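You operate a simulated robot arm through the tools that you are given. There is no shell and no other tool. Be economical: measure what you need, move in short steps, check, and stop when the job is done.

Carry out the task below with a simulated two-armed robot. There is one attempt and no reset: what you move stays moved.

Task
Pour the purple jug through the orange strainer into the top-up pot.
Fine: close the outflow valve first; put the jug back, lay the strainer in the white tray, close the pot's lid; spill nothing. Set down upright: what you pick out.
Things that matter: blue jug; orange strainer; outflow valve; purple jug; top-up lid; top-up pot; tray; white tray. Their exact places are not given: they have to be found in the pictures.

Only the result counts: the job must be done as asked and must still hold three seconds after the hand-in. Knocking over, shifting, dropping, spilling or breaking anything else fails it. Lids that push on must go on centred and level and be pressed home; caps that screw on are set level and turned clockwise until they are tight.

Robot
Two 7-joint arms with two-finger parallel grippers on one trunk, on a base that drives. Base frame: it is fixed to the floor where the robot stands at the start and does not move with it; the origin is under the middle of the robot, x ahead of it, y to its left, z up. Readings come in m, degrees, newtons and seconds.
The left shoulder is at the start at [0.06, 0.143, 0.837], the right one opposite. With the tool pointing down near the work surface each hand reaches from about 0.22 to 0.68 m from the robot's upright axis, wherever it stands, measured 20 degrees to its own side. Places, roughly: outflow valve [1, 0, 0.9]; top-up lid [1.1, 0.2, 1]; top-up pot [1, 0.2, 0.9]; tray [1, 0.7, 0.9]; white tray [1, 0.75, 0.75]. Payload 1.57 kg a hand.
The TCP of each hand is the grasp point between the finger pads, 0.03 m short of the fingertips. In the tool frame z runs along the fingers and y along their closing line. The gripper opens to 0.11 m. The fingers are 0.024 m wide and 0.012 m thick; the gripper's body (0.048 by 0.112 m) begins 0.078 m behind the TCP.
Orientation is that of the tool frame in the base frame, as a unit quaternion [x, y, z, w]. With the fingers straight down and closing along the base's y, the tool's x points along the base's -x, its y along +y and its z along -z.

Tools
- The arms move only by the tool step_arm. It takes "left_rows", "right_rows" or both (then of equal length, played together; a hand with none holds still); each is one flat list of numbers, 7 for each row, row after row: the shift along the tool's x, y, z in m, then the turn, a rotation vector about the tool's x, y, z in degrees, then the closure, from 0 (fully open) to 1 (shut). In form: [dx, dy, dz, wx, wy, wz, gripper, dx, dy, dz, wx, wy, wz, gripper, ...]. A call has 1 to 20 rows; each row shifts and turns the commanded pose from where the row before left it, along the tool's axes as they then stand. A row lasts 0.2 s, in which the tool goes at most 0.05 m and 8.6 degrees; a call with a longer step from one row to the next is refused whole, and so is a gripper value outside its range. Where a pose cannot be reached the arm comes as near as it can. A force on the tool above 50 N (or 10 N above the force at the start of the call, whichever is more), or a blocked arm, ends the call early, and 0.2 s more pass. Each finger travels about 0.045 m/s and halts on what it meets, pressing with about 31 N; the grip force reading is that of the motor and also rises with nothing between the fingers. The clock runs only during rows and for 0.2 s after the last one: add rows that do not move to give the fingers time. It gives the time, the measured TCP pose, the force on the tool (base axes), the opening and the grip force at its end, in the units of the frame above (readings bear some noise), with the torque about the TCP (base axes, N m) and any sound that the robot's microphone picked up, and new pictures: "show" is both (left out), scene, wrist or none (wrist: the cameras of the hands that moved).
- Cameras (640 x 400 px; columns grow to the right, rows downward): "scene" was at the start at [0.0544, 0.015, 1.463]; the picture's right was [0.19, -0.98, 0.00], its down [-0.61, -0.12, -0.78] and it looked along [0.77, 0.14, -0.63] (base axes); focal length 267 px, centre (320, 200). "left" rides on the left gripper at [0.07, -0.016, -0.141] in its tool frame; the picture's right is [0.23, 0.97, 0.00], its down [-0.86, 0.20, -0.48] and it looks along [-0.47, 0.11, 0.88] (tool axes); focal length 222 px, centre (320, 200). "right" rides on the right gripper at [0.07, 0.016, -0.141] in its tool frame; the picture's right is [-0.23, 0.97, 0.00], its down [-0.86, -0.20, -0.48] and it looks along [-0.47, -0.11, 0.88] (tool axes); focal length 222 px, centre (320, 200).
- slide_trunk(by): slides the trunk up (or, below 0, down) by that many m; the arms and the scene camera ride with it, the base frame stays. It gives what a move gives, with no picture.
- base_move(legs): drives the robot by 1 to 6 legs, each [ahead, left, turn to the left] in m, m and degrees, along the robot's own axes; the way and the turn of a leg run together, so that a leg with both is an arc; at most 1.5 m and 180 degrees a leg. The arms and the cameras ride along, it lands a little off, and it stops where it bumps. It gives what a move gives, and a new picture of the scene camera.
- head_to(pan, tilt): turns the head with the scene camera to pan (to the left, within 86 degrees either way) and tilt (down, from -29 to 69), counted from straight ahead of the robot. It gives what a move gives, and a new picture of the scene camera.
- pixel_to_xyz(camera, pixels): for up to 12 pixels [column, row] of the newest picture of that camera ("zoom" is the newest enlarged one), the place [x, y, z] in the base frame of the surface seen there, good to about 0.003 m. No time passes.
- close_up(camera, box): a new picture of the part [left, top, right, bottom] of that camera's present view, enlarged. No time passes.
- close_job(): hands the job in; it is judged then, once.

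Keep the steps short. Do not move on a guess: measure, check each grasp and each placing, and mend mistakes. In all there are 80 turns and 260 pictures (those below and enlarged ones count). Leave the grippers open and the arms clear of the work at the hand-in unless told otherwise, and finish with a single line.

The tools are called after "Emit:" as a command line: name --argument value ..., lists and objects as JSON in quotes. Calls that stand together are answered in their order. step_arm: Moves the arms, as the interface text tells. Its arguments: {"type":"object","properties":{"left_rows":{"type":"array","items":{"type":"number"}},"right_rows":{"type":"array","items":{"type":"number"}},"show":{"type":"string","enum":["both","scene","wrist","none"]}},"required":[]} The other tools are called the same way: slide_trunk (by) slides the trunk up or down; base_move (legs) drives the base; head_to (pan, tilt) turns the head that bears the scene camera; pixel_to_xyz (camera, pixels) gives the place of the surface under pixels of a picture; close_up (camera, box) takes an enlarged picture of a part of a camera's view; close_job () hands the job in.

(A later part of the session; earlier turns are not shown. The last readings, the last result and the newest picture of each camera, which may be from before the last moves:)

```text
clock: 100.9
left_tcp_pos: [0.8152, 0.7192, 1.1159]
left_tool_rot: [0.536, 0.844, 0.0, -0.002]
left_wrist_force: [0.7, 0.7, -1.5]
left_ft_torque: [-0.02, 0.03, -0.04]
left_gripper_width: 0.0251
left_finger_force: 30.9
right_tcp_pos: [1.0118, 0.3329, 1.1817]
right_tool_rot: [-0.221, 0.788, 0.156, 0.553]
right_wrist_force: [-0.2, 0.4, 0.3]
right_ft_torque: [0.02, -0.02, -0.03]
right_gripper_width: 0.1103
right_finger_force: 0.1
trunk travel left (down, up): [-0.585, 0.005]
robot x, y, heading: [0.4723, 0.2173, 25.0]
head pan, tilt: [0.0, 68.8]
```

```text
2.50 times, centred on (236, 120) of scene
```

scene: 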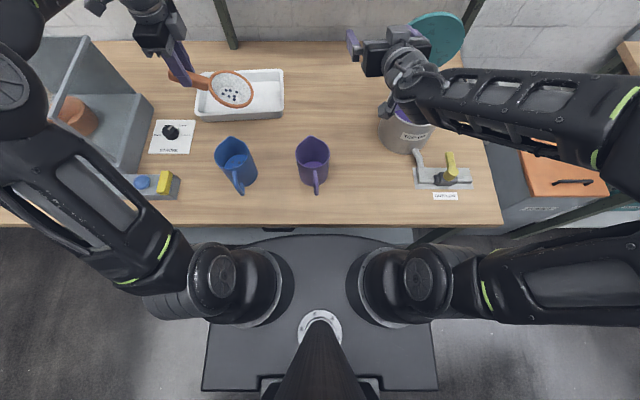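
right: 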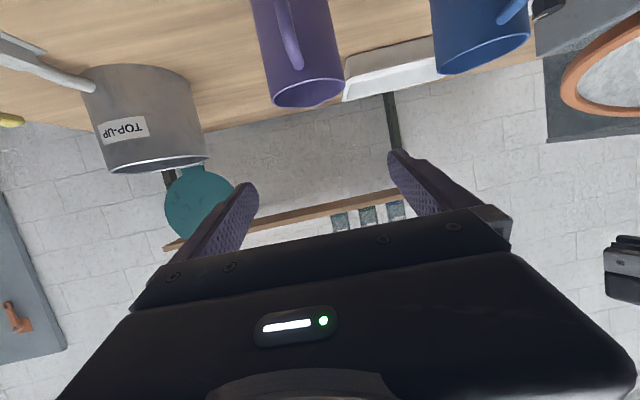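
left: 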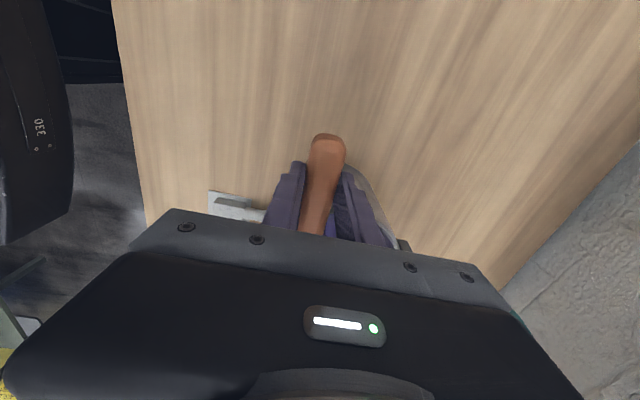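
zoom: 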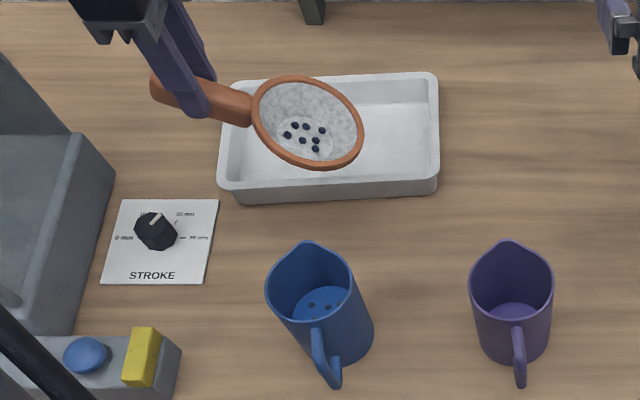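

The jug floor is visible now at zoom (515,318). Measure the level there, and the tray outline.

Emit:
pixel_to_xyz --camera "zoom" --pixels '[[515, 315], [500, 318], [530, 318], [322, 300], [232, 190], [432, 178], [425, 90], [400, 175], [255, 185], [380, 150], [400, 100], [330, 185]]'

Emit:
close_up --camera "scene" --box '[289, 128, 337, 198]'

```text
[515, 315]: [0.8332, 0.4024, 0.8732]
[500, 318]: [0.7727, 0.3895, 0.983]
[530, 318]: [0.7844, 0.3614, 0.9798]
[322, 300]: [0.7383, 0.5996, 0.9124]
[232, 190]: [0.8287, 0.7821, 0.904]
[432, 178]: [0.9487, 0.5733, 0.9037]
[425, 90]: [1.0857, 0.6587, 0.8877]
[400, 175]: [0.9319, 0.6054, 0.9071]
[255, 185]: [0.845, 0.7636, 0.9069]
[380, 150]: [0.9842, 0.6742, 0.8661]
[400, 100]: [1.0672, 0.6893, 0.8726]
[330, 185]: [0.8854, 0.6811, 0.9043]
```

```text
5.71 times, centred on (313, 163) of scene
```

zoom: 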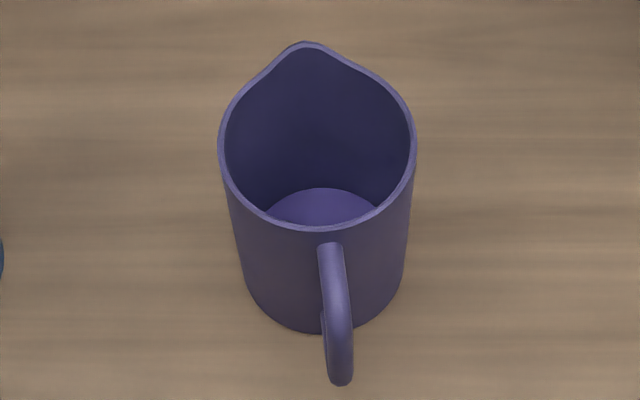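

The level is still at z≈0.873, several millimetres, perhaps 10–15 % of the contents, so a second pour is worthwhile. Back off, level the right hand to 3° down-angle and go to a pre-grasp position in front of the jug.

Emit:
base_move --legs '[[-0.32, -0.02, 0]]'

Emit:
step_arm --right_rows '[0, 0, 0, 0, -8.5, 0, 0, 0, 0, 0, 0, -8.5, 0, 0, 0.0297, 0.0235, 0.009, 0, 0, 0, 0, 0.0297, 0.0235, 0.009, 0, 0, 0, 0, 0.0297, 0.0235, 0.009, 0, 0, 0, 0, 0.0297, 0.0235, 0.009, 0, 0, 0, 0, 0.0297, 0.0235, 0.009, 0, 0, 0, 0, 0.0297, 0.0235, 0.009, 0, 0, 0, 0, 0, 0, 0, 0, 0, 0, 0]' --show "both"

```text
clock: 103.0
left_tcp_pos: [0.5339, 0.5678, 1.115]
left_tool_rot: [0.536, 0.844, 0.0, 0.0]
left_wrist_force: [-0.3, -0.6, -0.8]
left_ft_torque: [0.02, 0.01, 0.02]
left_gripper_width: 0.0253
left_finger_force: 31.4
right_tcp_pos: [0.7308, 0.1796, 1.1834]
right_tool_rot: [-0.221, 0.787, 0.156, 0.554]
right_wrist_force: [1.1, 0.5, -0.6]
right_ft_torque: [-0.01, 0.04, -0.03]
right_gripper_width: 0.11
right_finger_force: 0.0
trunk travel left (down, up): [-0.585, 0.005]
robot x, y, heading: [0.1911, 0.0681, 24.9]
head pan, tilt: [0.0, 68.8]
```

scene: 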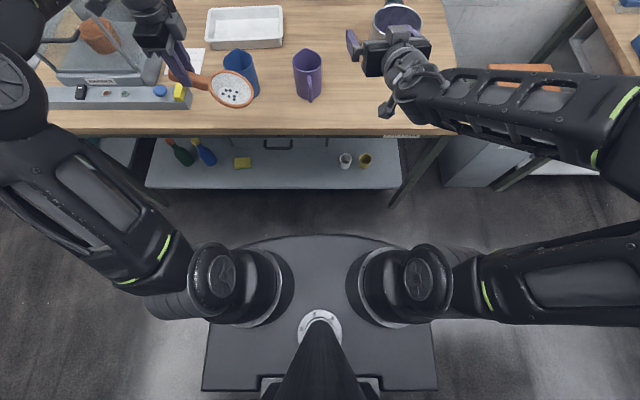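

```text
clock: 105.0
left_tcp_pos: [0.534, 0.5671, 1.1152]
left_tool_rot: [0.536, 0.844, 0.001, 0.0]
left_wrist_force: [0.7, -0.3, -0.6]
left_ft_torque: [0.01, -0.03, -0.02]
left_gripper_width: 0.0251
left_finger_force: 31.3
right_tcp_pos: [0.6835, 0.3167, 1.0003]
right_tool_rot: [-0.201, 0.722, 0.18, 0.637]
right_wrist_force: [-0.4, -0.5, 1.0]
right_ft_torque: [-0.01, 0.02, -0.04]
right_gripper_width: 0.11
right_finger_force: 0.1
right hand out of reach, approached as far as the arm can: row 2
trunk travel left (down, up): [-0.585, 0.005]
robot x, y, heading: [0.1924, 0.0681, 24.8]
head pan, tilt: [0.0, 68.8]
```

scene: 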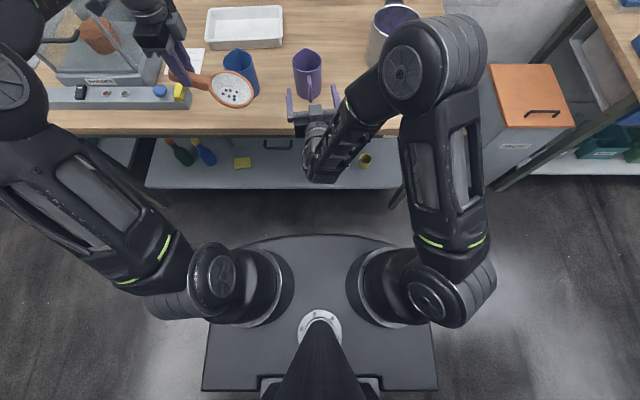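
right: 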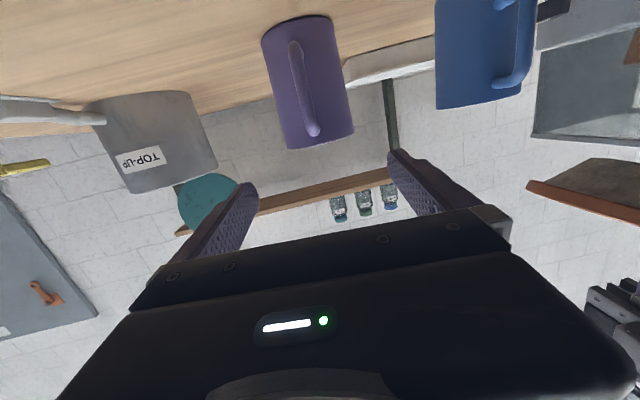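

Nearly there: down-angle 7°, aligned with the jug. Finish levelling, advance and grip.

Emit:
step_arm --right_rows '[0.0385, 0.0025, 0.017, 0, 0, 0, 0, 0, 0, 0, 0, -4, 0, 0, 0, 0, 0.03, 0, 0, 0, 0, 0, 0, 0.03, 0, 0, 0, 0, 0, 0, 0.03, 0, 0, 0, 0, 0, 0, 0.03, 0, 0, 0, 0, 0, 0, 0, 0, 0, 0, 0]' --show "wrist"

Emit:
step_arm --right_rows '[0, 0, 0, 0, 0, 0, 0.3, 0, 0, 0, 0, 0, 0, 1, 0, 0, 0, 0, 0, 0, 1, 0, 0, 0, 0, 0, 0, 1]' --show "none"

Emit:
close_up --camera "scene" --box '[240, 20, 384, 140]'

```text
clock: 106.6
left_tcp_pos: [0.535, 0.5672, 1.116]
left_tool_rot: [0.536, 0.844, 0.001, 0.0]
left_wrist_force: [-0.3, -0.1, -0.2]
left_ft_torque: [0.02, -0.01, 0.0]
left_gripper_width: 0.0249
left_finger_force: 30.3
right_tcp_pos: [0.8035, 0.4017, 0.9629]
right_tool_rot: [-0.195, 0.7, 0.187, 0.661]
right_wrist_force: [0.6, 0.1, 0.5]
right_ft_torque: [0.02, 0.0, 0.02]
right_gripper_width: 0.1099
right_finger_force: 0.1
right hand out of reach, approached as far as the arm can: row 2
trunk travel left (down, up): [-0.585, 0.005]
robot x, y, heading: [0.1929, 0.0657, 24.9]
head pan, tilt: [0.0, 68.8]
```

right: 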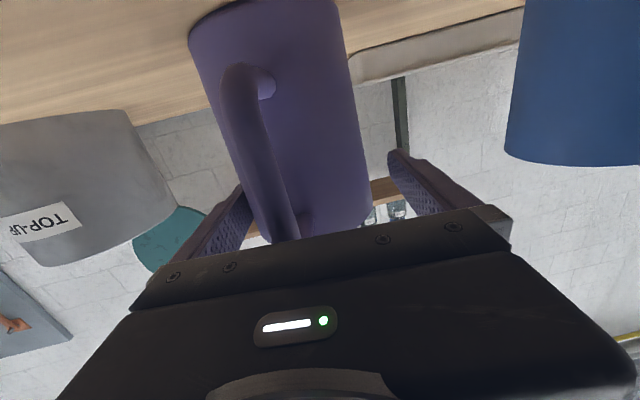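

```text
clock: 107.6
left_tcp_pos: [0.5346, 0.5668, 1.1146]
left_tool_rot: [0.536, 0.844, 0.0, 0.0]
left_wrist_force: [-1.0, 0.2, -0.9]
left_ft_torque: [0.03, 0.04, 0.01]
left_gripper_width: 0.0251
left_finger_force: 31.0
right_tcp_pos: [0.8037, 0.4011, 0.9628]
right_tool_rot: [-0.195, 0.7, 0.188, 0.661]
right_wrist_force: [1.2, -1.7, -0.2]
right_ft_torque: [0.05, 0.0, 0.01]
right_gripper_width: 0.0894
right_finger_force: 30.7
trunk travel left (down, up): [-0.585, 0.005]
robot x, y, heading: [0.1908, 0.0654, 25.0]
head pan, tilt: [0.0, 68.8]
```

```text
3.33 times, centred on (312, 80) of scene
```

zoom: 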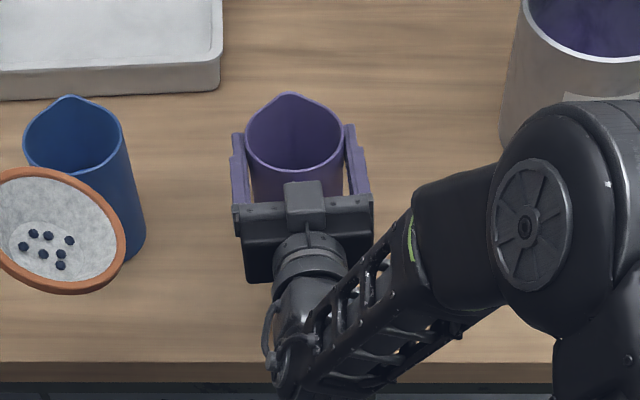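

Gripped near the rim with only 3° down-angle (opening 0.089). Now lift, pre-tilt 50° (safe, since little is left in it), retract, and drive up to the pot as before.

Emit:
step_arm --right_rows '[-0.0385, 0, -0.0022, 0, 0, 0, 1, -0.0385, 0, -0.0022, 0, 0, 0, 1, -0.0385, 0, -0.0022, 0, 0, 0, 1, -0.0385, 0, -0.0022, 0, 0, 0, 1, -0.0385, 0, -0.0022, 0, 0, 0, 1, 0, 0, 0, 0, 6.25, 0, 1, 0, 0, 0, 0, 6.25, 0, 1, 0, 0, 0, 0, 6.25, 0, 1, 0, 0, 0, 0, 6.25, 0, 1, 0, 0, 0, 0, 6.25, 0, 1, 0, 0, 0, 0, 6.25, 0, 1, 0, 0, 0, 0, 6.25, 0, 1, 0, 0, 0, 0, 6.25, 0, 1]' --show "scene"

Emit:
step_arm --right_rows '[0.0284, -0.0178, -0.0214, 0, 0, 0, 1, 0.0284, -0.0178, -0.0214, 0, 0, 0, 1, 0.0284, -0.0178, -0.0214, 0, 0, 0, 1, 0.0284, -0.0178, -0.0214, 0, 0, 0, 1, 0.0284, -0.0178, -0.0214, 0, 0, 0, 1, 0.0284, -0.0178, -0.0214, 0, 0, 0, 1, 0.0284, -0.0178, -0.0214, 0, 0, 0, 1, 0.0284, -0.0178, -0.0214, 0, 0, 0, 1, 0.0284, -0.0178, -0.0214, 0, 0, 0, 1, 0, 0, 0, 0, 0, 0, 1]' --show "scene"

```text
clock: 110.4
left_tcp_pos: [0.5349, 0.5674, 1.1147]
left_tool_rot: [0.536, 0.844, -0.001, 0.0]
left_wrist_force: [-1.6, 0.0, -1.0]
left_ft_torque: [0.0, 0.02, 0.02]
left_gripper_width: 0.0253
left_finger_force: 30.8
right_tcp_pos: [0.8031, 0.3998, 1.1545]
right_tool_rot: [-0.256, 0.914, 0.087, 0.302]
right_wrist_force: [-0.1, 0.7, -2.2]
right_ft_torque: [0.02, -0.04, -0.01]
right_gripper_width: 0.0893
right_finger_force: 31.0
trunk travel left (down, up): [-0.585, 0.005]
robot x, y, heading: [0.1953, 0.0662, 24.7]
head pan, tilt: [0.0, 68.8]
```

scene: 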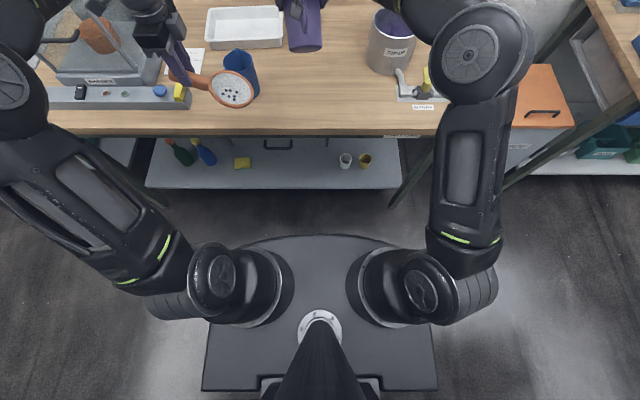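

```text
clock: 112.6
left_tcp_pos: [0.5348, 0.5674, 1.1139]
left_tool_rot: [0.535, 0.845, -0.001, 0.0]
left_wrist_force: [0.1, 0.0, -0.3]
left_ft_torque: [0.04, 0.04, 0.01]
left_gripper_width: 0.0254
left_finger_force: 31.0
right_tcp_pos: [0.614, 0.0959, 1.1529]
right_tool_rot: [-0.255, 0.914, 0.086, 0.302]
right_wrist_force: [0.0, 0.6, -1.6]
right_ft_torque: [0.03, -0.04, 0.03]
right_gripper_width: 0.0894
right_finger_force: 31.0
trunk travel left (down, up): [-0.585, 0.005]
robot x, y, heading: [0.1915, 0.0646, 25.0]
head pan, tilt: [0.0, 68.8]
```

scene: 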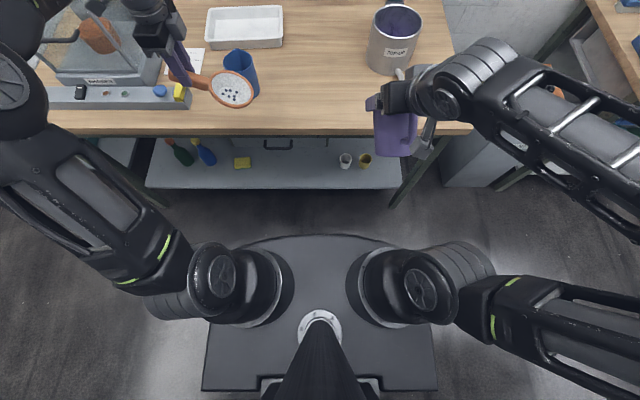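

Jug is held tilted and clear. Drive to the pot, then slide the strainer over the mouth (still slightly high).

Emit:
base_move --legs '[[0.17, -0.05, 0], [0.16, -0.049, 0]]'

Emit:
step_arm --left_rows '[-0.0425, -0.0032, 0, 0, 0, 0, 1, -0.0425, -0.0032, 0, 0, 0, 0, 1, -0.0425, -0.0032, 0, 0, 0, 0, 1, -0.0425, -0.0032, 0, 0, 0, 0, 1, -0.0425, -0.0032, 0, 0, 0, 0, 1, -0.0425, -0.0032, 0, 0, 0, 0, 1, -0.0425, -0.0032, 0, 0, 0, 0, 1, -0.0425, -0.0032, 0, 0, 0, 0, 1, 0, 0, 0.02, 0, 0, 0, 1, 0, 0, 0.02, 0, 0, 0, 1, 0, 0, 0, 0, 0, 0, 1]' --show "none"

Emit:
close_up --camera "scene" --box '[290, 30, 450, 150]'

```text
clock: 115.1
left_tcp_pos: [0.8765, 0.6163, 1.115]
left_tool_rot: [0.536, 0.844, -0.001, 0.0]
left_wrist_force: [0.8, -0.6, -1.1]
left_ft_torque: [0.03, 0.03, -0.01]
left_gripper_width: 0.025
left_finger_force: 31.6
right_tcp_pos: [0.9552, 0.1465, 1.154]
right_tool_rot: [-0.256, 0.914, 0.087, 0.304]
right_wrist_force: [0.3, -0.4, -2.2]
right_ft_torque: [0.0, -0.03, 0.02]
right_gripper_width: 0.0893
right_finger_force: 31.3
trunk travel left (down, up): [-0.585, 0.005]
robot x, y, heading: [0.5308, 0.1161, 24.7]
head pan, tilt: [0.0, 68.8]
```

scene: 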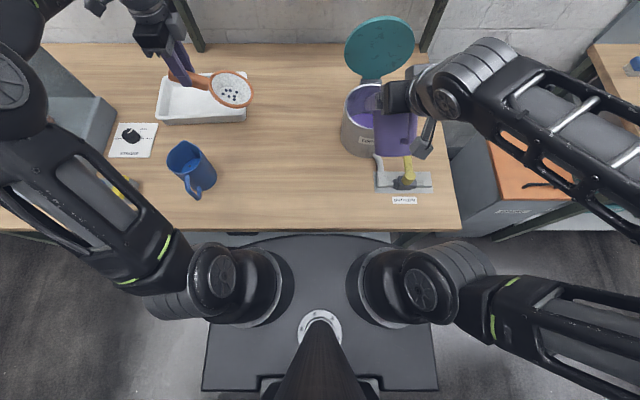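

```text
clock: 117.5
left_tcp_pos: [0.9964, 0.2983, 1.0758]
left_tool_rot: [0.536, 0.844, -0.001, 0.0]
left_wrist_force: [-0.2, -0.9, -1.2]
left_ft_torque: [0.01, -0.01, 0.04]
left_gripper_width: 0.025
left_finger_force: 31.0
right_tcp_pos: [0.9526, 0.1469, 1.155]
right_tool_rot: [-0.256, 0.914, 0.087, 0.303]
right_wrist_force: [-0.1, 0.4, -2.3]
right_ft_torque: [0.01, -0.07, 0.0]
right_gripper_width: 0.0893
right_finger_force: 31.1
trunk travel left (down, up): [-0.585, 0.005]
robot x, y, heading: [0.5316, 0.1158, 24.9]
head pan, tilt: [0.0, 68.8]
```

```text
3.33 times, centred on (370, 90) of scene
```

zoom: 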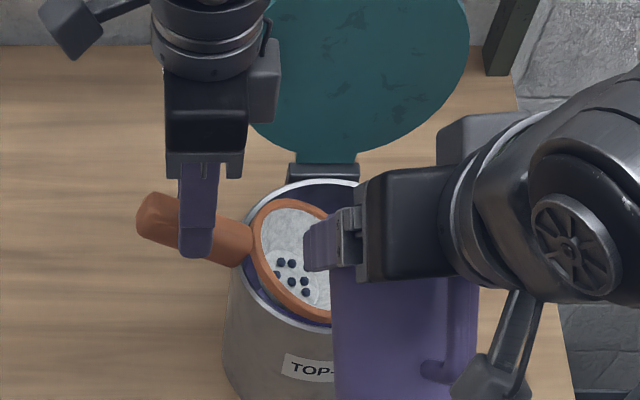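

The strainer looks slightly turned in the grip. Measure its rim before pouring.

Emit:
pixel_to_xyz --camera "zoom" --pixels '[[256, 235], [285, 203], [320, 212], [265, 275], [285, 302], [320, 318], [200, 240], [160, 215], [290, 285]]'

Emit:
close_up --camera "scene" --box '[320, 70, 384, 118]'

```text
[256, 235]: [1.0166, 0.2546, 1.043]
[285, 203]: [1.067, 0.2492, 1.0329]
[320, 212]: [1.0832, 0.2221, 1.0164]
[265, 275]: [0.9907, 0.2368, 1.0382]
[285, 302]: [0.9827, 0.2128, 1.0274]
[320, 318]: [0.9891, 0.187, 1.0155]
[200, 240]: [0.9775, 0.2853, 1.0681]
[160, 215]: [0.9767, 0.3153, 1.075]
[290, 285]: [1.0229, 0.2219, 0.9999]
```

```text
8.33 times, centred on (352, 94) of scene
```

zoom: 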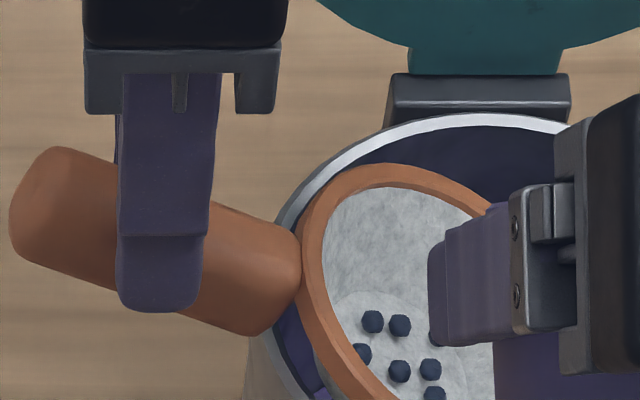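

The bowl has drooped about 25° in the grip; the bits are still inside. I'll tilt the left hand 25° to level it and lower it into the mouth. Then I'll pre-tilt the jug to 75°, still below the point where it last stopped flowing, and bring the spout over the bowl.

Emit:
step_arm --left_rows '[0, 0, 0, 0, -8.33, 0, 1, 0, 0, 0, 0, -8.33, 0, 1, 0, 0, 0, 0, -8.33, 0, 1, 0.0082, -0.007, 0.0133, 0, 0, 0, 1, 0.0082, -0.007, 0.0133, 0, 0, 0, 1, 0, 0, 0, 0, 0, 0, 1]' --right_rows '[0, 0, 0, 0, 6.25, 0, 1, 0, 0, 0, 0, 6.25, 0, 1, 0, 0, 0, 0, 6.25, 0, 1, 0, 0, 0, 0, 6.25, 0, 1, 0, 0, 0, 0, 0, 0, 1, 0, 0, 0, 0, 0, 0, 1]' --show "none"

Emit:
close_up --camera "scene" --box '[290, 30, 450, 150]'

Emit:
pixel_to_xyz --camera "zoom" --pixels '[[245, 250], [255, 225], [280, 205], [300, 205], [250, 280], [265, 300], [290, 320], [285, 270]]'

```text
clock: 118.9
left_tcp_pos: [0.9827, 0.2952, 1.0445]
left_tool_rot: [0.523, 0.824, -0.116, 0.183]
left_wrist_force: [-0.1, 0.8, -1.1]
left_ft_torque: [0.06, 0.04, -0.02]
left_gripper_width: 0.0255
left_finger_force: 31.2
right_tcp_pos: [0.955, 0.1445, 1.1541]
right_tool_rot: [-0.268, 0.958, 0.03, 0.098]
right_wrist_force: [-0.3, -0.2, -2.0]
right_ft_torque: [0.06, -0.07, 0.02]
right_gripper_width: 0.0893
right_finger_force: 31.1
trunk travel left (down, up): [-0.585, 0.005]
robot x, y, heading: [0.5337, 0.1145, 25.0]
head pan, tilt: [0.0, 68.8]
```

```text
3.33 times, centred on (370, 90) of scene
```

zoom: 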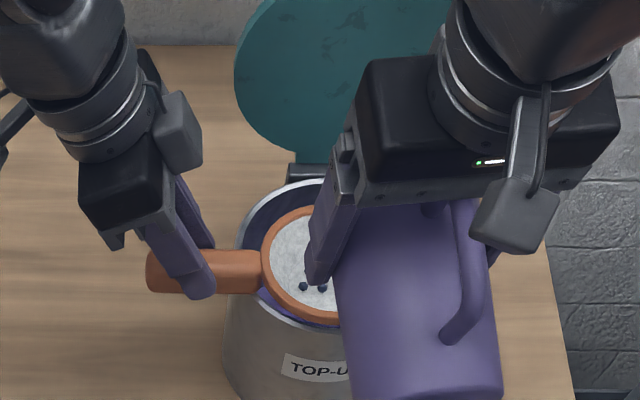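

```text
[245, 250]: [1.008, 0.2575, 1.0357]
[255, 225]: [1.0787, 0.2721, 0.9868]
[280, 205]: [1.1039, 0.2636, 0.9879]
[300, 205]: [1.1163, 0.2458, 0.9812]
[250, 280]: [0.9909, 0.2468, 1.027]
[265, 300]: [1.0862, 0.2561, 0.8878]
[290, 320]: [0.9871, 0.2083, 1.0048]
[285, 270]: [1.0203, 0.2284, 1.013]
```

The strainer is level again. Bring the spout in over the bowl and pour the rest slowly past 90°.

Emit:
step_arm --right_rows '[-0.0113, 0, 0.0153, 0, 0, 0, 1, -0.0113, 0, 0.0153, 0, 0, 0, 1, -0.0113, 0, 0.0153, 0, 0, 0, 1, -0.003, 0, -0.0012, 0, 3, 0, 1, -0.003, 0, -0.0012, 0, 3, 0, 1, 0, 0, 0, 0, 0, 0, 1, -0.003, 0, -0.0012, 0, 3, 0, 1, 0, 0, 0, 0, 0, 0, 1, -0.003, 0, -0.0012, 0, 3, 0, 1, 0, 0, 0, 0, 0, 0, 1, -0.003, 0, -0.0012, 0, 3, 0, 1, 0, 0, 0, 0, 0, 0, 1, -0.003, 0, -0.0012, 0, 3, 0, 1, 0, 0, 0, 0, 0, 0, 1, -0.003, 0, -0.0012, 0, 3, 0, 1, 0, 0, 0, 0, 0, 0, 1, 0, 0, 0, 0, 0, 0, 1, 0, 0, 0, 0, 0, 0, 1]' --show "scene"

Emit:
close_up --camera "scene" --box '[290, 30, 450, 150]'

```text
clock: 122.7
left_tcp_pos: [0.9812, 0.2952, 1.0426]
left_tool_rot: [0.523, 0.824, -0.116, 0.183]
left_wrist_force: [0.6, -0.3, -0.1]
left_ft_torque: [0.02, 0.01, -0.01]
left_gripper_width: 0.0251
left_finger_force: 30.8
right_tcp_pos: [1.0042, 0.1772, 1.1248]
right_tool_rot: [-0.269, 0.962, -0.012, -0.053]
right_wrist_force: [0.5, -0.4, -1.6]
right_ft_torque: [0.07, -0.06, -0.02]
right_gripper_width: 0.0891
right_finger_force: 31.1
right hand out of reach, approached as far as the arm can: row 15
trunk travel left (down, up): [-0.585, 0.005]
robot x, y, heading: [0.5348, 0.1179, 24.7]
head pan, tilt: [0.0, 68.8]
```

scene: 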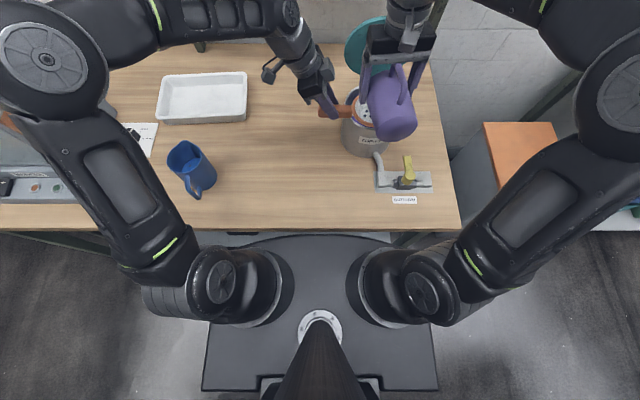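

```text
3.33 times, centred on (370, 90) of scene
```

zoom: 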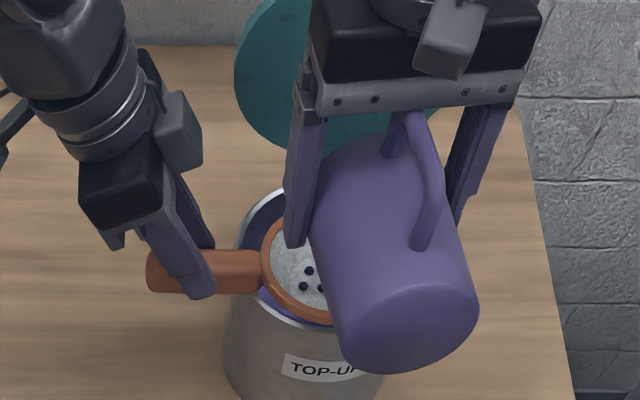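

Past horizontal (about 93°), with the spout over the bowl and the jug emptied. Hold a moment, untilt and raise the jug, lift the strainer away to the left, then back off.

Emit:
step_arm --right_rows '[0, 0, 0, 0, 0, 0, 1, 0, 0, 0, 0, 0, 0, 1, 0, 0, 0, 0, 0, 0, 1, 0.006, 0, 0.0024, 0, -6, 0, 1, 0.006, 0, 0.0024, 0, -6, 0, 1, 0.006, 0, 0.0024, 0, -6, 0, 1, -0.0052, 0, -0.0245, 0, 0, 0, 1, -0.0052, 0, -0.0245, 0, 0, 0, 1, 0, 0, 0, 0, -6, 0, 1, 0, 0, 0, 0, -6, 0, 1, 0, 0, 0, 0, -6, 0, 1, 0, 0, 0, 0, -6, 0, 1, 0, 0, 0, 0, 0, 0, 1, 0, 0, 0, 0, 0, 0, 1, 0, 0, 0, 0, 0, 0, 1, 0, 0, 0, 0, 0, 0, 1, 0, 0, 0, 0, 0, 0, 1, 0, 0, 0, 0, 0, 0, 1, 0, 0, 0, 0, 0, 0, 1, 0, 0, 0, 0, 0, 0, 1]' --left_rows '[0, 0, 0, 0, 0, 0, 1, 0, 0, 0, 0, 0, 0, 1, 0, 0, 0, 0, 0, 0, 1, 0, 0, 0, 0, 0, 0, 1, 0, 0, 0, 0, 0, 0, 1, 0, 0, 0, 0, 0, 0, 1, 0, 0, 0, 0, 0, 0, 1, 0, 0, 0, 0, 0, 0, 1, -0.0106, 0, -0.0227, 0, 0, 0, 1, -0.0106, 0, -0.0227, 0, 0, 0, 1, -0.0106, 0, -0.0227, 0, 0, 0, 1, 0.0362, 0, -0.0169, 0, 0, 0, 1, 0.0362, 0, -0.0169, 0, 0, 0, 1, 0.0362, 0, -0.0169, 0, 0, 0, 1, 0.0362, 0, -0.0169, 0, 0, 0, 1, 0.0362, 0, -0.0169, 0, 0, 0, 1, 0.0362, 0, -0.0169, 0, 0, 0, 1, 0.0362, 0, -0.0169, 0, 0, 0, 1, 0.0362, 0, -0.0169, 0, 0, 0, 1, 0.0362, 0, -0.0169, 0, 0, 0, 1]' --show "scene"

Emit:
base_move --legs '[[-0.17, 0.05, 0], [-0.14, 0.05, 0]]'

```text
clock: 126.9
left_tcp_pos: [0.834, 0.6126, 1.119]
left_tool_rot: [0.523, 0.824, -0.114, 0.183]
left_wrist_force: [0.2, -0.1, 0.7]
left_ft_torque: [0.0, -0.01, 0.0]
left_gripper_width: 0.0248
left_finger_force: 30.8
left hand out of reach, approached as far as the arm can: row 20
right_tcp_pos: [0.9888, 0.1684, 1.1674]
right_tool_rot: [-0.256, 0.917, 0.085, 0.295]
right_wrist_force: [0.5, 0.5, -0.7]
right_ft_torque: [0.02, -0.06, -0.01]
right_gripper_width: 0.0893
right_finger_force: 30.9
trunk travel left (down, up): [-0.585, 0.005]
robot x, y, heading: [0.5306, 0.1169, 24.7]
head pan, tilt: [0.0, 68.8]
```

scene: 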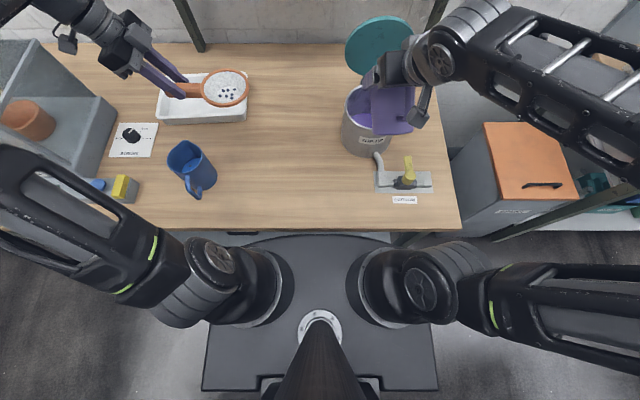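

```text
clock: 129.4
left_tcp_pos: [0.509, 0.571, 1.1193]
left_tool_rot: [0.522, 0.825, -0.112, 0.183]
left_wrist_force: [-0.4, -0.6, -0.8]
left_ft_torque: [0.05, 0.0, 0.03]
left_gripper_width: 0.0251
left_finger_force: 30.9
right_tcp_pos: [0.6642, 0.1269, 1.1682]
right_tool_rot: [-0.257, 0.916, 0.086, 0.296]
right_wrist_force: [-0.2, 0.2, -0.2]
right_ft_torque: [0.05, -0.07, -0.01]
right_gripper_width: 0.0891
right_finger_force: 31.3
trunk travel left (down, up): [-0.585, 0.005]
robot x, y, heading: [0.2056, 0.0778, 24.7]
head pan, tilt: [0.0, 68.8]
```

scene: 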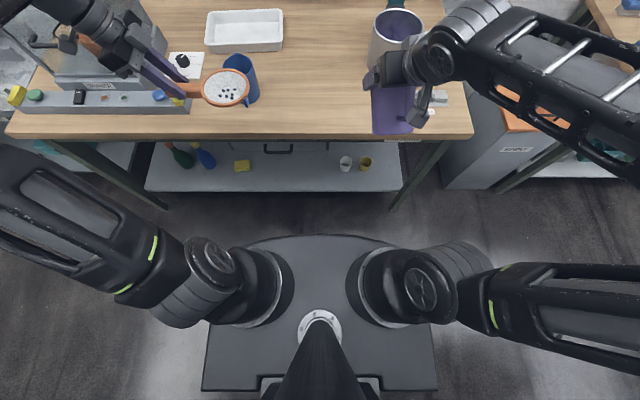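

Strainer level, jug empty. Carry the jug upright above its spot.

Emit:
step_arm --right_rows '[-0.0273, 0.022, 0.0251, 0, 0, 0, 1, -0.0273, 0.022, 0.0251, 0, 0, 0, 1, -0.0273, 0.022, 0.0251, 0, 0, 0, 1, -0.0273, 0.022, 0.0251, 0, 0, 0, 1, -0.0273, 0.022, 0.0251, 0, 0, 0, 1, -0.0273, 0.022, 0.0251, 0, 0, 0, 1, -0.0273, 0.022, 0.0251, 0, 0, 0, 1, 0, 0, 0, 0, -7.29, 0, 1, 0, 0, 0, 0, -7.29, 0, 1, 0, 0, 0, 0, -7.29, 0, 1, 0, 0, 0, 0, -7.29, 0, 1, 0, 0, 0, 0, -7.29, 0, 1, 0, 0, 0, 0, -7.29, 0, 1, 0, 0, 0, 0, -7.29, 0, 1, 0, 0, 0, 0, 0, 0, 1]' --show "scene"

Emit:
close_up --camera "scene" --box '[350, 20, 462, 130]'

```text
clock: 132.6
left_tcp_pos: [0.509, 0.5695, 1.1188]
left_tool_rot: [0.523, 0.825, -0.114, 0.183]
left_wrist_force: [-0.7, -1.0, -1.1]
left_ft_torque: [-0.01, 0.02, 0.04]
left_gripper_width: 0.0252
left_finger_force: 31.4
right_tcp_pos: [0.8041, 0.3927, 1.1392]
right_tool_rot: [-0.194, 0.7, 0.187, 0.662]
right_wrist_force: [-0.8, 0.6, -0.9]
right_ft_torque: [0.0, 0.01, 0.0]
right_gripper_width: 0.0893
right_finger_force: 31.2
trunk travel left (down, up): [-0.585, 0.005]
robot x, y, heading: [0.2098, 0.0778, 24.7]
head pan, tilt: [0.0, 68.8]
```

scene: 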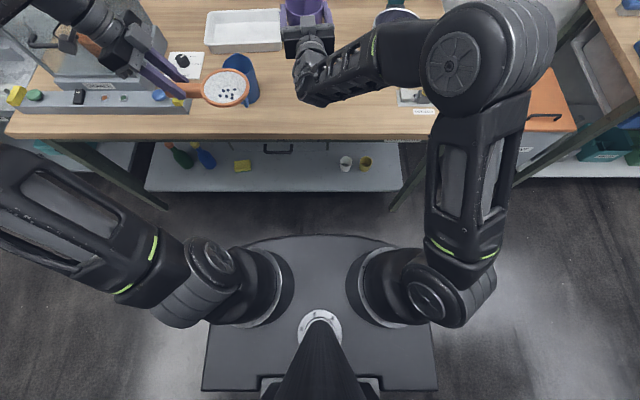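

```text
3.64 times, centred on (406, 75) of scene
```

zoom: 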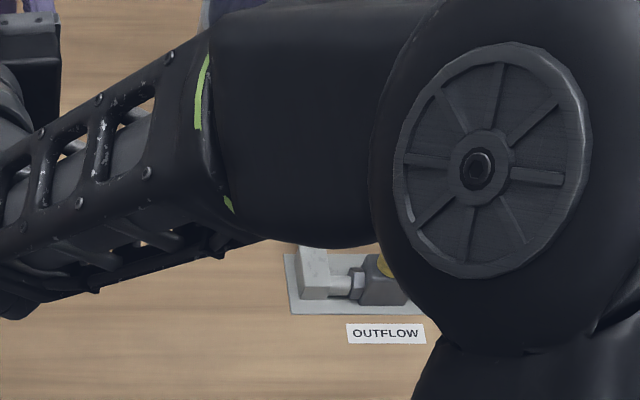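

Aligned with the original spot. Lower the jug, release and back straight off.

Emit:
step_arm --right_rows '[0.04, 0, 0.0022, 0, 0, 0, 1, 0.04, 0, 0.0022, 0, 0, 0, 1, 0.04, 0, 0.0022, 0, 0, 0, 1, 0.035, 0, 0.002, 0, 0, 0, 1, 0.012, 0, 0.0006, 0, 0, 0, 1, 0.008, 0, 0.0004, 0, 0, 0, 1, 0, 0, 0, 0, 0, 0, 1]' --show "none"

Emit:
close_up --camera "scene" --box '[240, 20, 384, 140]'

Emit:
step_arm --right_rows '[0.0009, 0, 0, 0, 0, 0, 1, 0, 0, 0, 0, 0, 0, 0.5, 0, 0, 0, 0, 0, 0, 0, 0, 0, 0, 0, 0, 0, 0, 0, 0, -0.025, 0, 0, 0, 0, 0, 0, -0.03, 0, 0, 0, 0, 0, 0, -0.035, 0, 0, 0, 0, 0, 0, -0.035, 0, 0, 0, 0, -0.04, 0, -0.002, 0, 0, 0, 0, -0.04, 0, -0.002, 0, 0, 0, 0, -0.04, 0, -0.002, 0, 0, 0, 0, -0.04, 0, -0.002, 0, 0, 0, 0, -0.03, 0, -0.002, 0, 0, 0, 0]' --show "scene"

```text
clock: 134.2
left_tcp_pos: [0.5093, 0.5698, 1.1185]
left_tool_rot: [0.523, 0.825, -0.113, 0.183]
left_wrist_force: [-0.2, -0.4, -1.0]
left_ft_torque: [0.01, 0.03, 0.03]
left_gripper_width: 0.0249
left_finger_force: 31.2
right_tcp_pos: [0.8052, 0.3928, 0.9641]
right_tool_rot: [-0.194, 0.699, 0.187, 0.662]
right_wrist_force: [-0.5, -0.5, -1.3]
right_ft_torque: [0.04, -0.01, -0.02]
right_gripper_width: 0.0892
right_finger_force: 31.4
trunk travel left (down, up): [-0.585, 0.005]
robot x, y, heading: [0.2104, 0.0755, 24.9]
head pan, tilt: [0.0, 68.8]
```

```text
3.33 times, centred on (312, 80) of scene
```

zoom: 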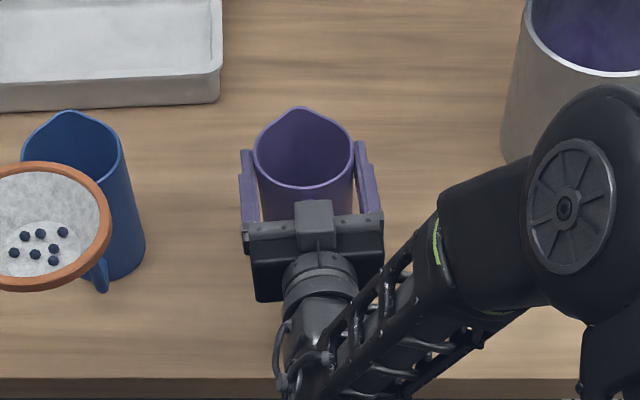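

```text
clock: 137.0
left_tcp_pos: [0.5096, 0.5705, 1.1188]
left_tool_rot: [0.523, 0.825, -0.113, 0.183]
left_wrist_force: [-0.5, 0.0, -1.0]
left_ft_torque: [0.02, 0.03, -0.01]
left_gripper_width: 0.0251
left_finger_force: 31.0
right_tcp_pos: [0.7083, 0.3436, 1.1726]
right_tool_rot: [-0.195, 0.699, 0.188, 0.662]
right_wrist_force: [-0.1, 0.8, 0.5]
right_ft_torque: [0.01, -0.02, 0.0]
right_gripper_width: 0.11
right_finger_force: 0.0
right hand out of reach, approached as far as the arm can: row 8
trunk travel left (down, up): [-0.585, 0.005]
robot x, y, heading: [0.2074, 0.0753, 25.2]
head pan, tilt: [0.0, 68.8]
```

scene: 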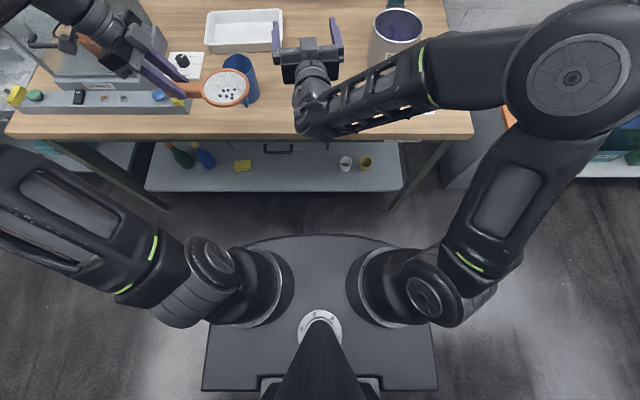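

The jug is back. Now clear the right hand to the right while turning it down, raise the strainer, and drive to the tray.

Emit:
step_arm --right_rows '[0, -0.049, 0, 0, 0, 0, 0, 0, -0.049, 0, 0, 0, 0, 0, 0, -0.049, 0, 0, 0, 0, 0, 0, -0.049, 0, 0, 0, 0, 0, 0, 0, 0, 0, 8.6, 0, 0, 0, 0, 0, 0, 8.6, 0, 0, 0, 0, 0, 0, 8.6, 0, 0, 0, 0, 0, 0, 8.6, 0, 0, 0, 0, 0, 0, 8.6, 0, 0, 0, 0, 0, 0, 8.6, 0, 0, 0, 0, 0, 0, 8.6, 0, 0, 0, 0, 0, 0, 8.6, 0, 0, 0, 0, 0, 0, 8.6, 0, 0, 0, 0, 0, 0, 8.6, 0, 0.5, 0, 0, 0, 0, 0, -8.3, 0.6, 0, 0, 0, 0, 0, -8.3, 0.6, 0, 0, 0, 0, 0, -8.3, 0.6, 0, 0, 0, 0, 0, -8.3, 0.6, 0, 0, 0, 0, 0, -8.3, 0.6, 0, 0, 0, 0, 0, -8.3, 0.6]' --left_rows '[0, 0, 0, 0, 0, 0, 1, 0, 0, 0, 0, 0, 0, 1, 0, 0, 0, 0, 0, 0, 1, 0, 0, 0, 0, 0, 0, 1, -0.0356, 0, -0.0054, 0, 0, 0, 1, -0.0356, 0, -0.0054, 0, 0, 0, 1, -0.0356, 0, -0.0054, 0, 0, 0, 1, -0.0356, 0, -0.0054, 0, 0, 0, 1, 0, 0, 0, 0, 0, 0, 1, 0, 0, 0, 0, 0, 0, 1, 0, 0, 0, 0, 0, 0, 1, 0, 0, 0, 0, 0, 0, 1, 0, 0, 0, 0, 0, 0, 1, 0, 0, 0, 0, 0, 0, 1, 0, 0, 0, 0, 0, 0, 1, 0, 0, 0, 0, 0, 0, 1, 0, 0, 0, 0, 0, 0, 1, 0, 0, 0, 0, 0, 0, 1, 0, 0, 0, 0, 0, 0, 1, 0, 0, 0, 0, 0, 0, 1]' --show "none"

Emit:
base_move --legs '[[0.3, 0.18, 0]]'

Emit:
close_up --camera "scene" --box '[160, 20, 420, 200]'

```text
clock: 141.2
left_tcp_pos: [0.5597, 0.4544, 1.1853]
left_tool_rot: [0.522, 0.825, -0.111, 0.185]
left_wrist_force: [-0.6, 0.9, -1.2]
left_ft_torque: [0.01, 0.02, 0.03]
left_gripper_width: 0.0251
left_finger_force: 31.1
left hand out of reach, approached as far as the arm can: row 6, 7, 8
right_tcp_pos: [0.7717, 0.2383, 1.1718]
right_tool_rot: [-0.65, 0.758, -0.007, 0.057]
right_wrist_force: [-0.1, 0.7, 0.5]
right_ft_torque: [-0.01, 0.01, -0.03]
right_gripper_width: 0.0436
right_finger_force: 0.2
right hand out of reach, approached as far as the arm can: row 3, 4, 14
trunk travel left (down, up): [-0.585, 0.005]
robot x, y, heading: [0.2121, 0.0735, 24.8]
head pan, tilt: [0.0, 68.8]
```

```text
clock: 143.5
left_tcp_pos: [0.7578, 0.7441, 1.1853]
left_tool_rot: [0.522, 0.825, -0.112, 0.185]
left_wrist_force: [0.0, 0.6, -1.1]
left_ft_torque: [0.01, 0.02, -0.02]
left_gripper_width: 0.0249
left_finger_force: 31.2
right_tcp_pos: [0.9696, 0.5289, 1.1712]
right_tool_rot: [-0.649, 0.759, -0.007, 0.057]
right_wrist_force: [0.1, -0.2, 0.2]
right_ft_torque: [-0.05, -0.02, 0.01]
right_gripper_width: 0.0439
right_finger_force: 0.0
trunk travel left (down, up): [-0.585, 0.005]
robot x, y, heading: [0.4039, 0.3659, 24.9]
head pan, tilt: [0.0, 68.8]
```

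scene: 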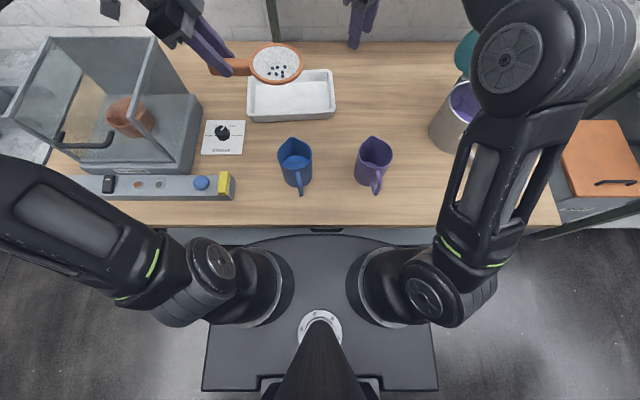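

```text
2.22 times, centred on (290, 110) of scene
```

zoom: 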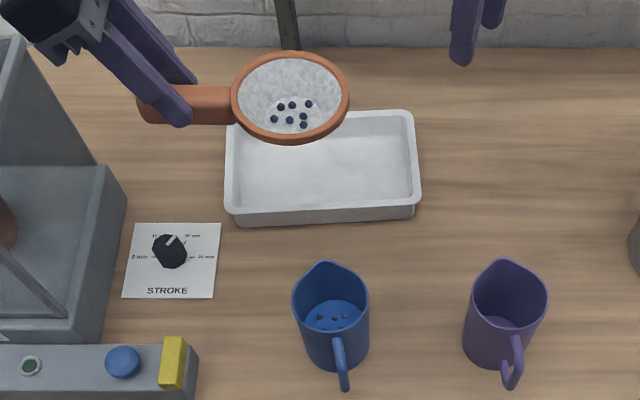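

Both jugs stand upright, and the tray is in clear view. Measure the tray, the bowl and the purple jug's inside.

Emit:
pixel_to_xyz --camera "zoom" --pixels '[[235, 208], [412, 205], [408, 113], [245, 200], [400, 120], [330, 185], [400, 195], [290, 140], [240, 95], [345, 95], [290, 55], [505, 318]]'

Emit:
close_up --camera "scene" --box '[350, 130, 398, 200]'

Emit:
pixel_to_xyz --camera "zoom" --pixels '[[300, 160], [330, 165], [280, 160], [310, 150], [320, 170], [340, 160]]'

```text
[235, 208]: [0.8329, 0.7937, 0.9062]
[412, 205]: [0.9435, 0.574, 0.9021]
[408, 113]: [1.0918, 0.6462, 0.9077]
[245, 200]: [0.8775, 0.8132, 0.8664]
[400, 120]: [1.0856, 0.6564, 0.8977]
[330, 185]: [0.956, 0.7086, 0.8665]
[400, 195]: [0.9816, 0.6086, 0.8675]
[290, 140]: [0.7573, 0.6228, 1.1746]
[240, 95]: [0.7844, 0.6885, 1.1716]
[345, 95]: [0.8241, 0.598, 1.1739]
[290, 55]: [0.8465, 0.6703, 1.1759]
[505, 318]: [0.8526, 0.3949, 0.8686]
```

```text
5.71 times, centred on (374, 165) of scene
```

zoom: 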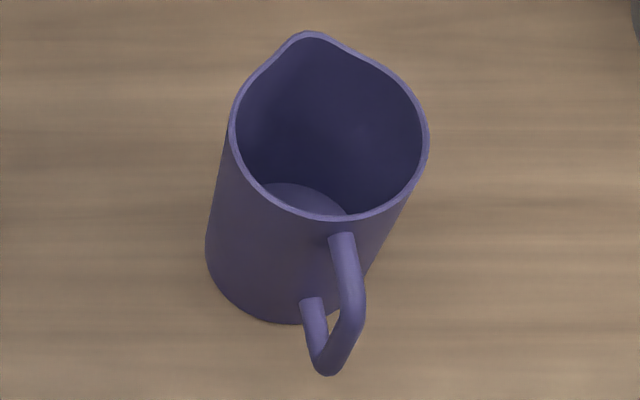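

```text
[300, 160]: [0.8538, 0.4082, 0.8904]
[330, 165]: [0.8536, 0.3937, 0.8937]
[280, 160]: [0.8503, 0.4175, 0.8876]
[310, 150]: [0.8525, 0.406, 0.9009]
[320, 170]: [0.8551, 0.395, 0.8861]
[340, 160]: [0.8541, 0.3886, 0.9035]
```

The jug is now empty: only the floor is visible at z≈0.869. Tray floor is at z≈0.8665, centred near bench coordinates (1.185, 0.257). Shift the strainer right a little, lower it in front of the tray, then check the glass box's extent.

Emit:
pixel_to_xyz --camera "scene" --pixels '[[155, 40], [148, 60], [172, 92], [200, 105], [45, 45], [190, 170], [233, 190]]'

Emit:
step_arm --left_rows '[-0.0139, 0, 0.0065, 0, 0, 0, 1, -0.0139, 0, 0.0065, 0, 0, 0, 1, -0.0139, 0, 0.0065, 0, 0, 0, 1, 0.0169, 0, 0.0362, 0, 0, 0, 1, 0.0169, 0, 0.0362, 0, 0, 0, 1, 0.0169, 0, 0.0362, 0, 0, 0, 1, 0, 0.045, 0, 0, 0, 0, 1, 0, 0.045, 0, 0, 0, 0, 1]' --right_rows '[0, 0, 0, 0, 0, -8.3, 0.6, 0, 0, 0, 0, 0, -8.3, 0.6, 0, 0, 0, 0, 0, -8.3, 0.6, 0, 0, 0, 0, 0, -8.3, 0.6, 0, 0, 0, 0, 0, 0, 0.6, 0, 0, 0, 0, 0, 0, 0.6, 0, 0, 0, 0, 0, 0, 0.6, 0, 0, 0, 0, 0, 0, 0.6]' --show "scene"

```text
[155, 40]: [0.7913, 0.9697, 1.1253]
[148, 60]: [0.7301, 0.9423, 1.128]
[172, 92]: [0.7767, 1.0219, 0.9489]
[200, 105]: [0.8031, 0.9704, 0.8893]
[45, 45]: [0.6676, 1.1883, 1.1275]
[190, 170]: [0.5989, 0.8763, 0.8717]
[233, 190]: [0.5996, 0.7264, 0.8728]
```

```text
clock: 145.3
left_tcp_pos: [0.8599, 0.7409, 1.0646]
left_tool_rot: [0.523, 0.825, -0.113, 0.184]
left_wrist_force: [0.2, 0.1, -0.4]
left_ft_torque: [0.0, 0.02, -0.02]
left_gripper_width: 0.0252
left_finger_force: 31.4
right_tcp_pos: [0.9702, 0.5277, 1.171]
right_tool_rot: [0.838, -0.542, 0.022, -0.053]
right_wrist_force: [-0.1, 0.2, 0.7]
right_ft_torque: [0.0, 0.04, 0.04]
right_gripper_width: 0.0438
right_finger_force: 0.0
trunk travel left (down, up): [-0.585, 0.005]
robot x, y, heading: [0.4066, 0.3647, 24.8]
head pan, tilt: [0.0, 68.8]
```

scene: 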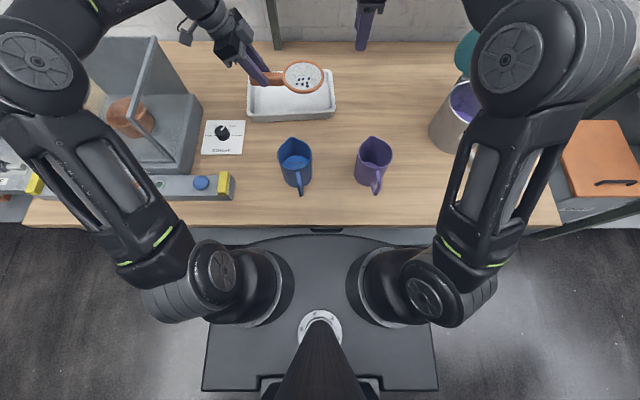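

Box top is z 1.128, right edge at v≈0.553, which leaves clearance. Move the strainer forward over the tray, and check the forearm height over the box.

Emit:
step_arm --left_rows '[0, 0.0475, 0, 0, 0, 0, 1, 0, 0.0475, 0, 0, 0, 0, 1, 0.0169, 0, 0.0362, 0, 0, 0, 1, 0, 0, 0, 0, 0, 0, 1]' --show "scene"

Emit:
close_up --camera "scene" --box '[0, 0, 360, 225]'

Emit:
pixel_to_xyz --camera "scene" --pixels '[[45, 60], [100, 10], [150, 5], [190, 10], [80, 130], [230, 25], [302, 62], [322, 78], [302, 92]]'

```text
clock: 146.3
left_tcp_pos: [0.9339, 0.7764, 1.0277]
left_tool_rot: [0.523, 0.825, -0.111, 0.185]
left_wrist_force: [0.4, -0.6, -1.6]
left_ft_torque: [0.06, 0.02, 0.02]
left_gripper_width: 0.025
left_finger_force: 30.8
left hand out of reach, approached as far as the arm can: row 2
right_tcp_pos: [0.9708, 0.5274, 1.172]
right_tool_rot: [0.838, -0.542, 0.022, -0.053]
right_wrist_force: [-0.5, -0.1, -0.3]
right_ft_torque: [0.01, 0.0, 0.0]
right_gripper_width: 0.044
right_finger_force: 0.0
trunk travel left (down, up): [-0.585, 0.005]
robot x, y, heading: [0.405, 0.3685, 25.1]
head pan, tilt: [0.0, 68.8]
```

scene: 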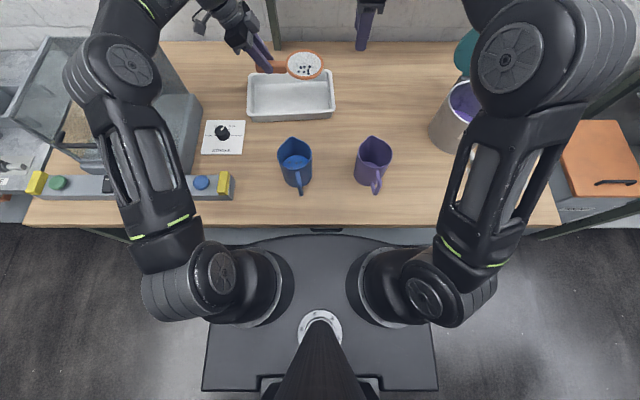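

```text
1.78 times, centred on (180, 112) of scene
```

zoom: 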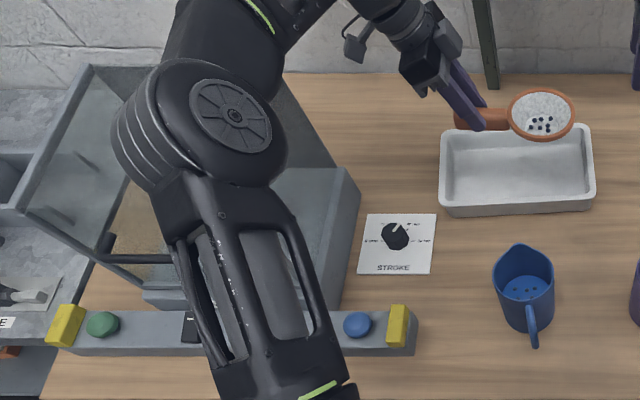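

```text
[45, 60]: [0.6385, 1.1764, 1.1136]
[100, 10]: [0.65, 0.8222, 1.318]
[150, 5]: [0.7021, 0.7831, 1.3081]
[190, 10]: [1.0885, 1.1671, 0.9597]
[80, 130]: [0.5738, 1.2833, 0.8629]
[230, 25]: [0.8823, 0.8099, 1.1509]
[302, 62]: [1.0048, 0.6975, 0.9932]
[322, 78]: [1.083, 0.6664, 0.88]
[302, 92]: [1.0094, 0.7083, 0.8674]
```

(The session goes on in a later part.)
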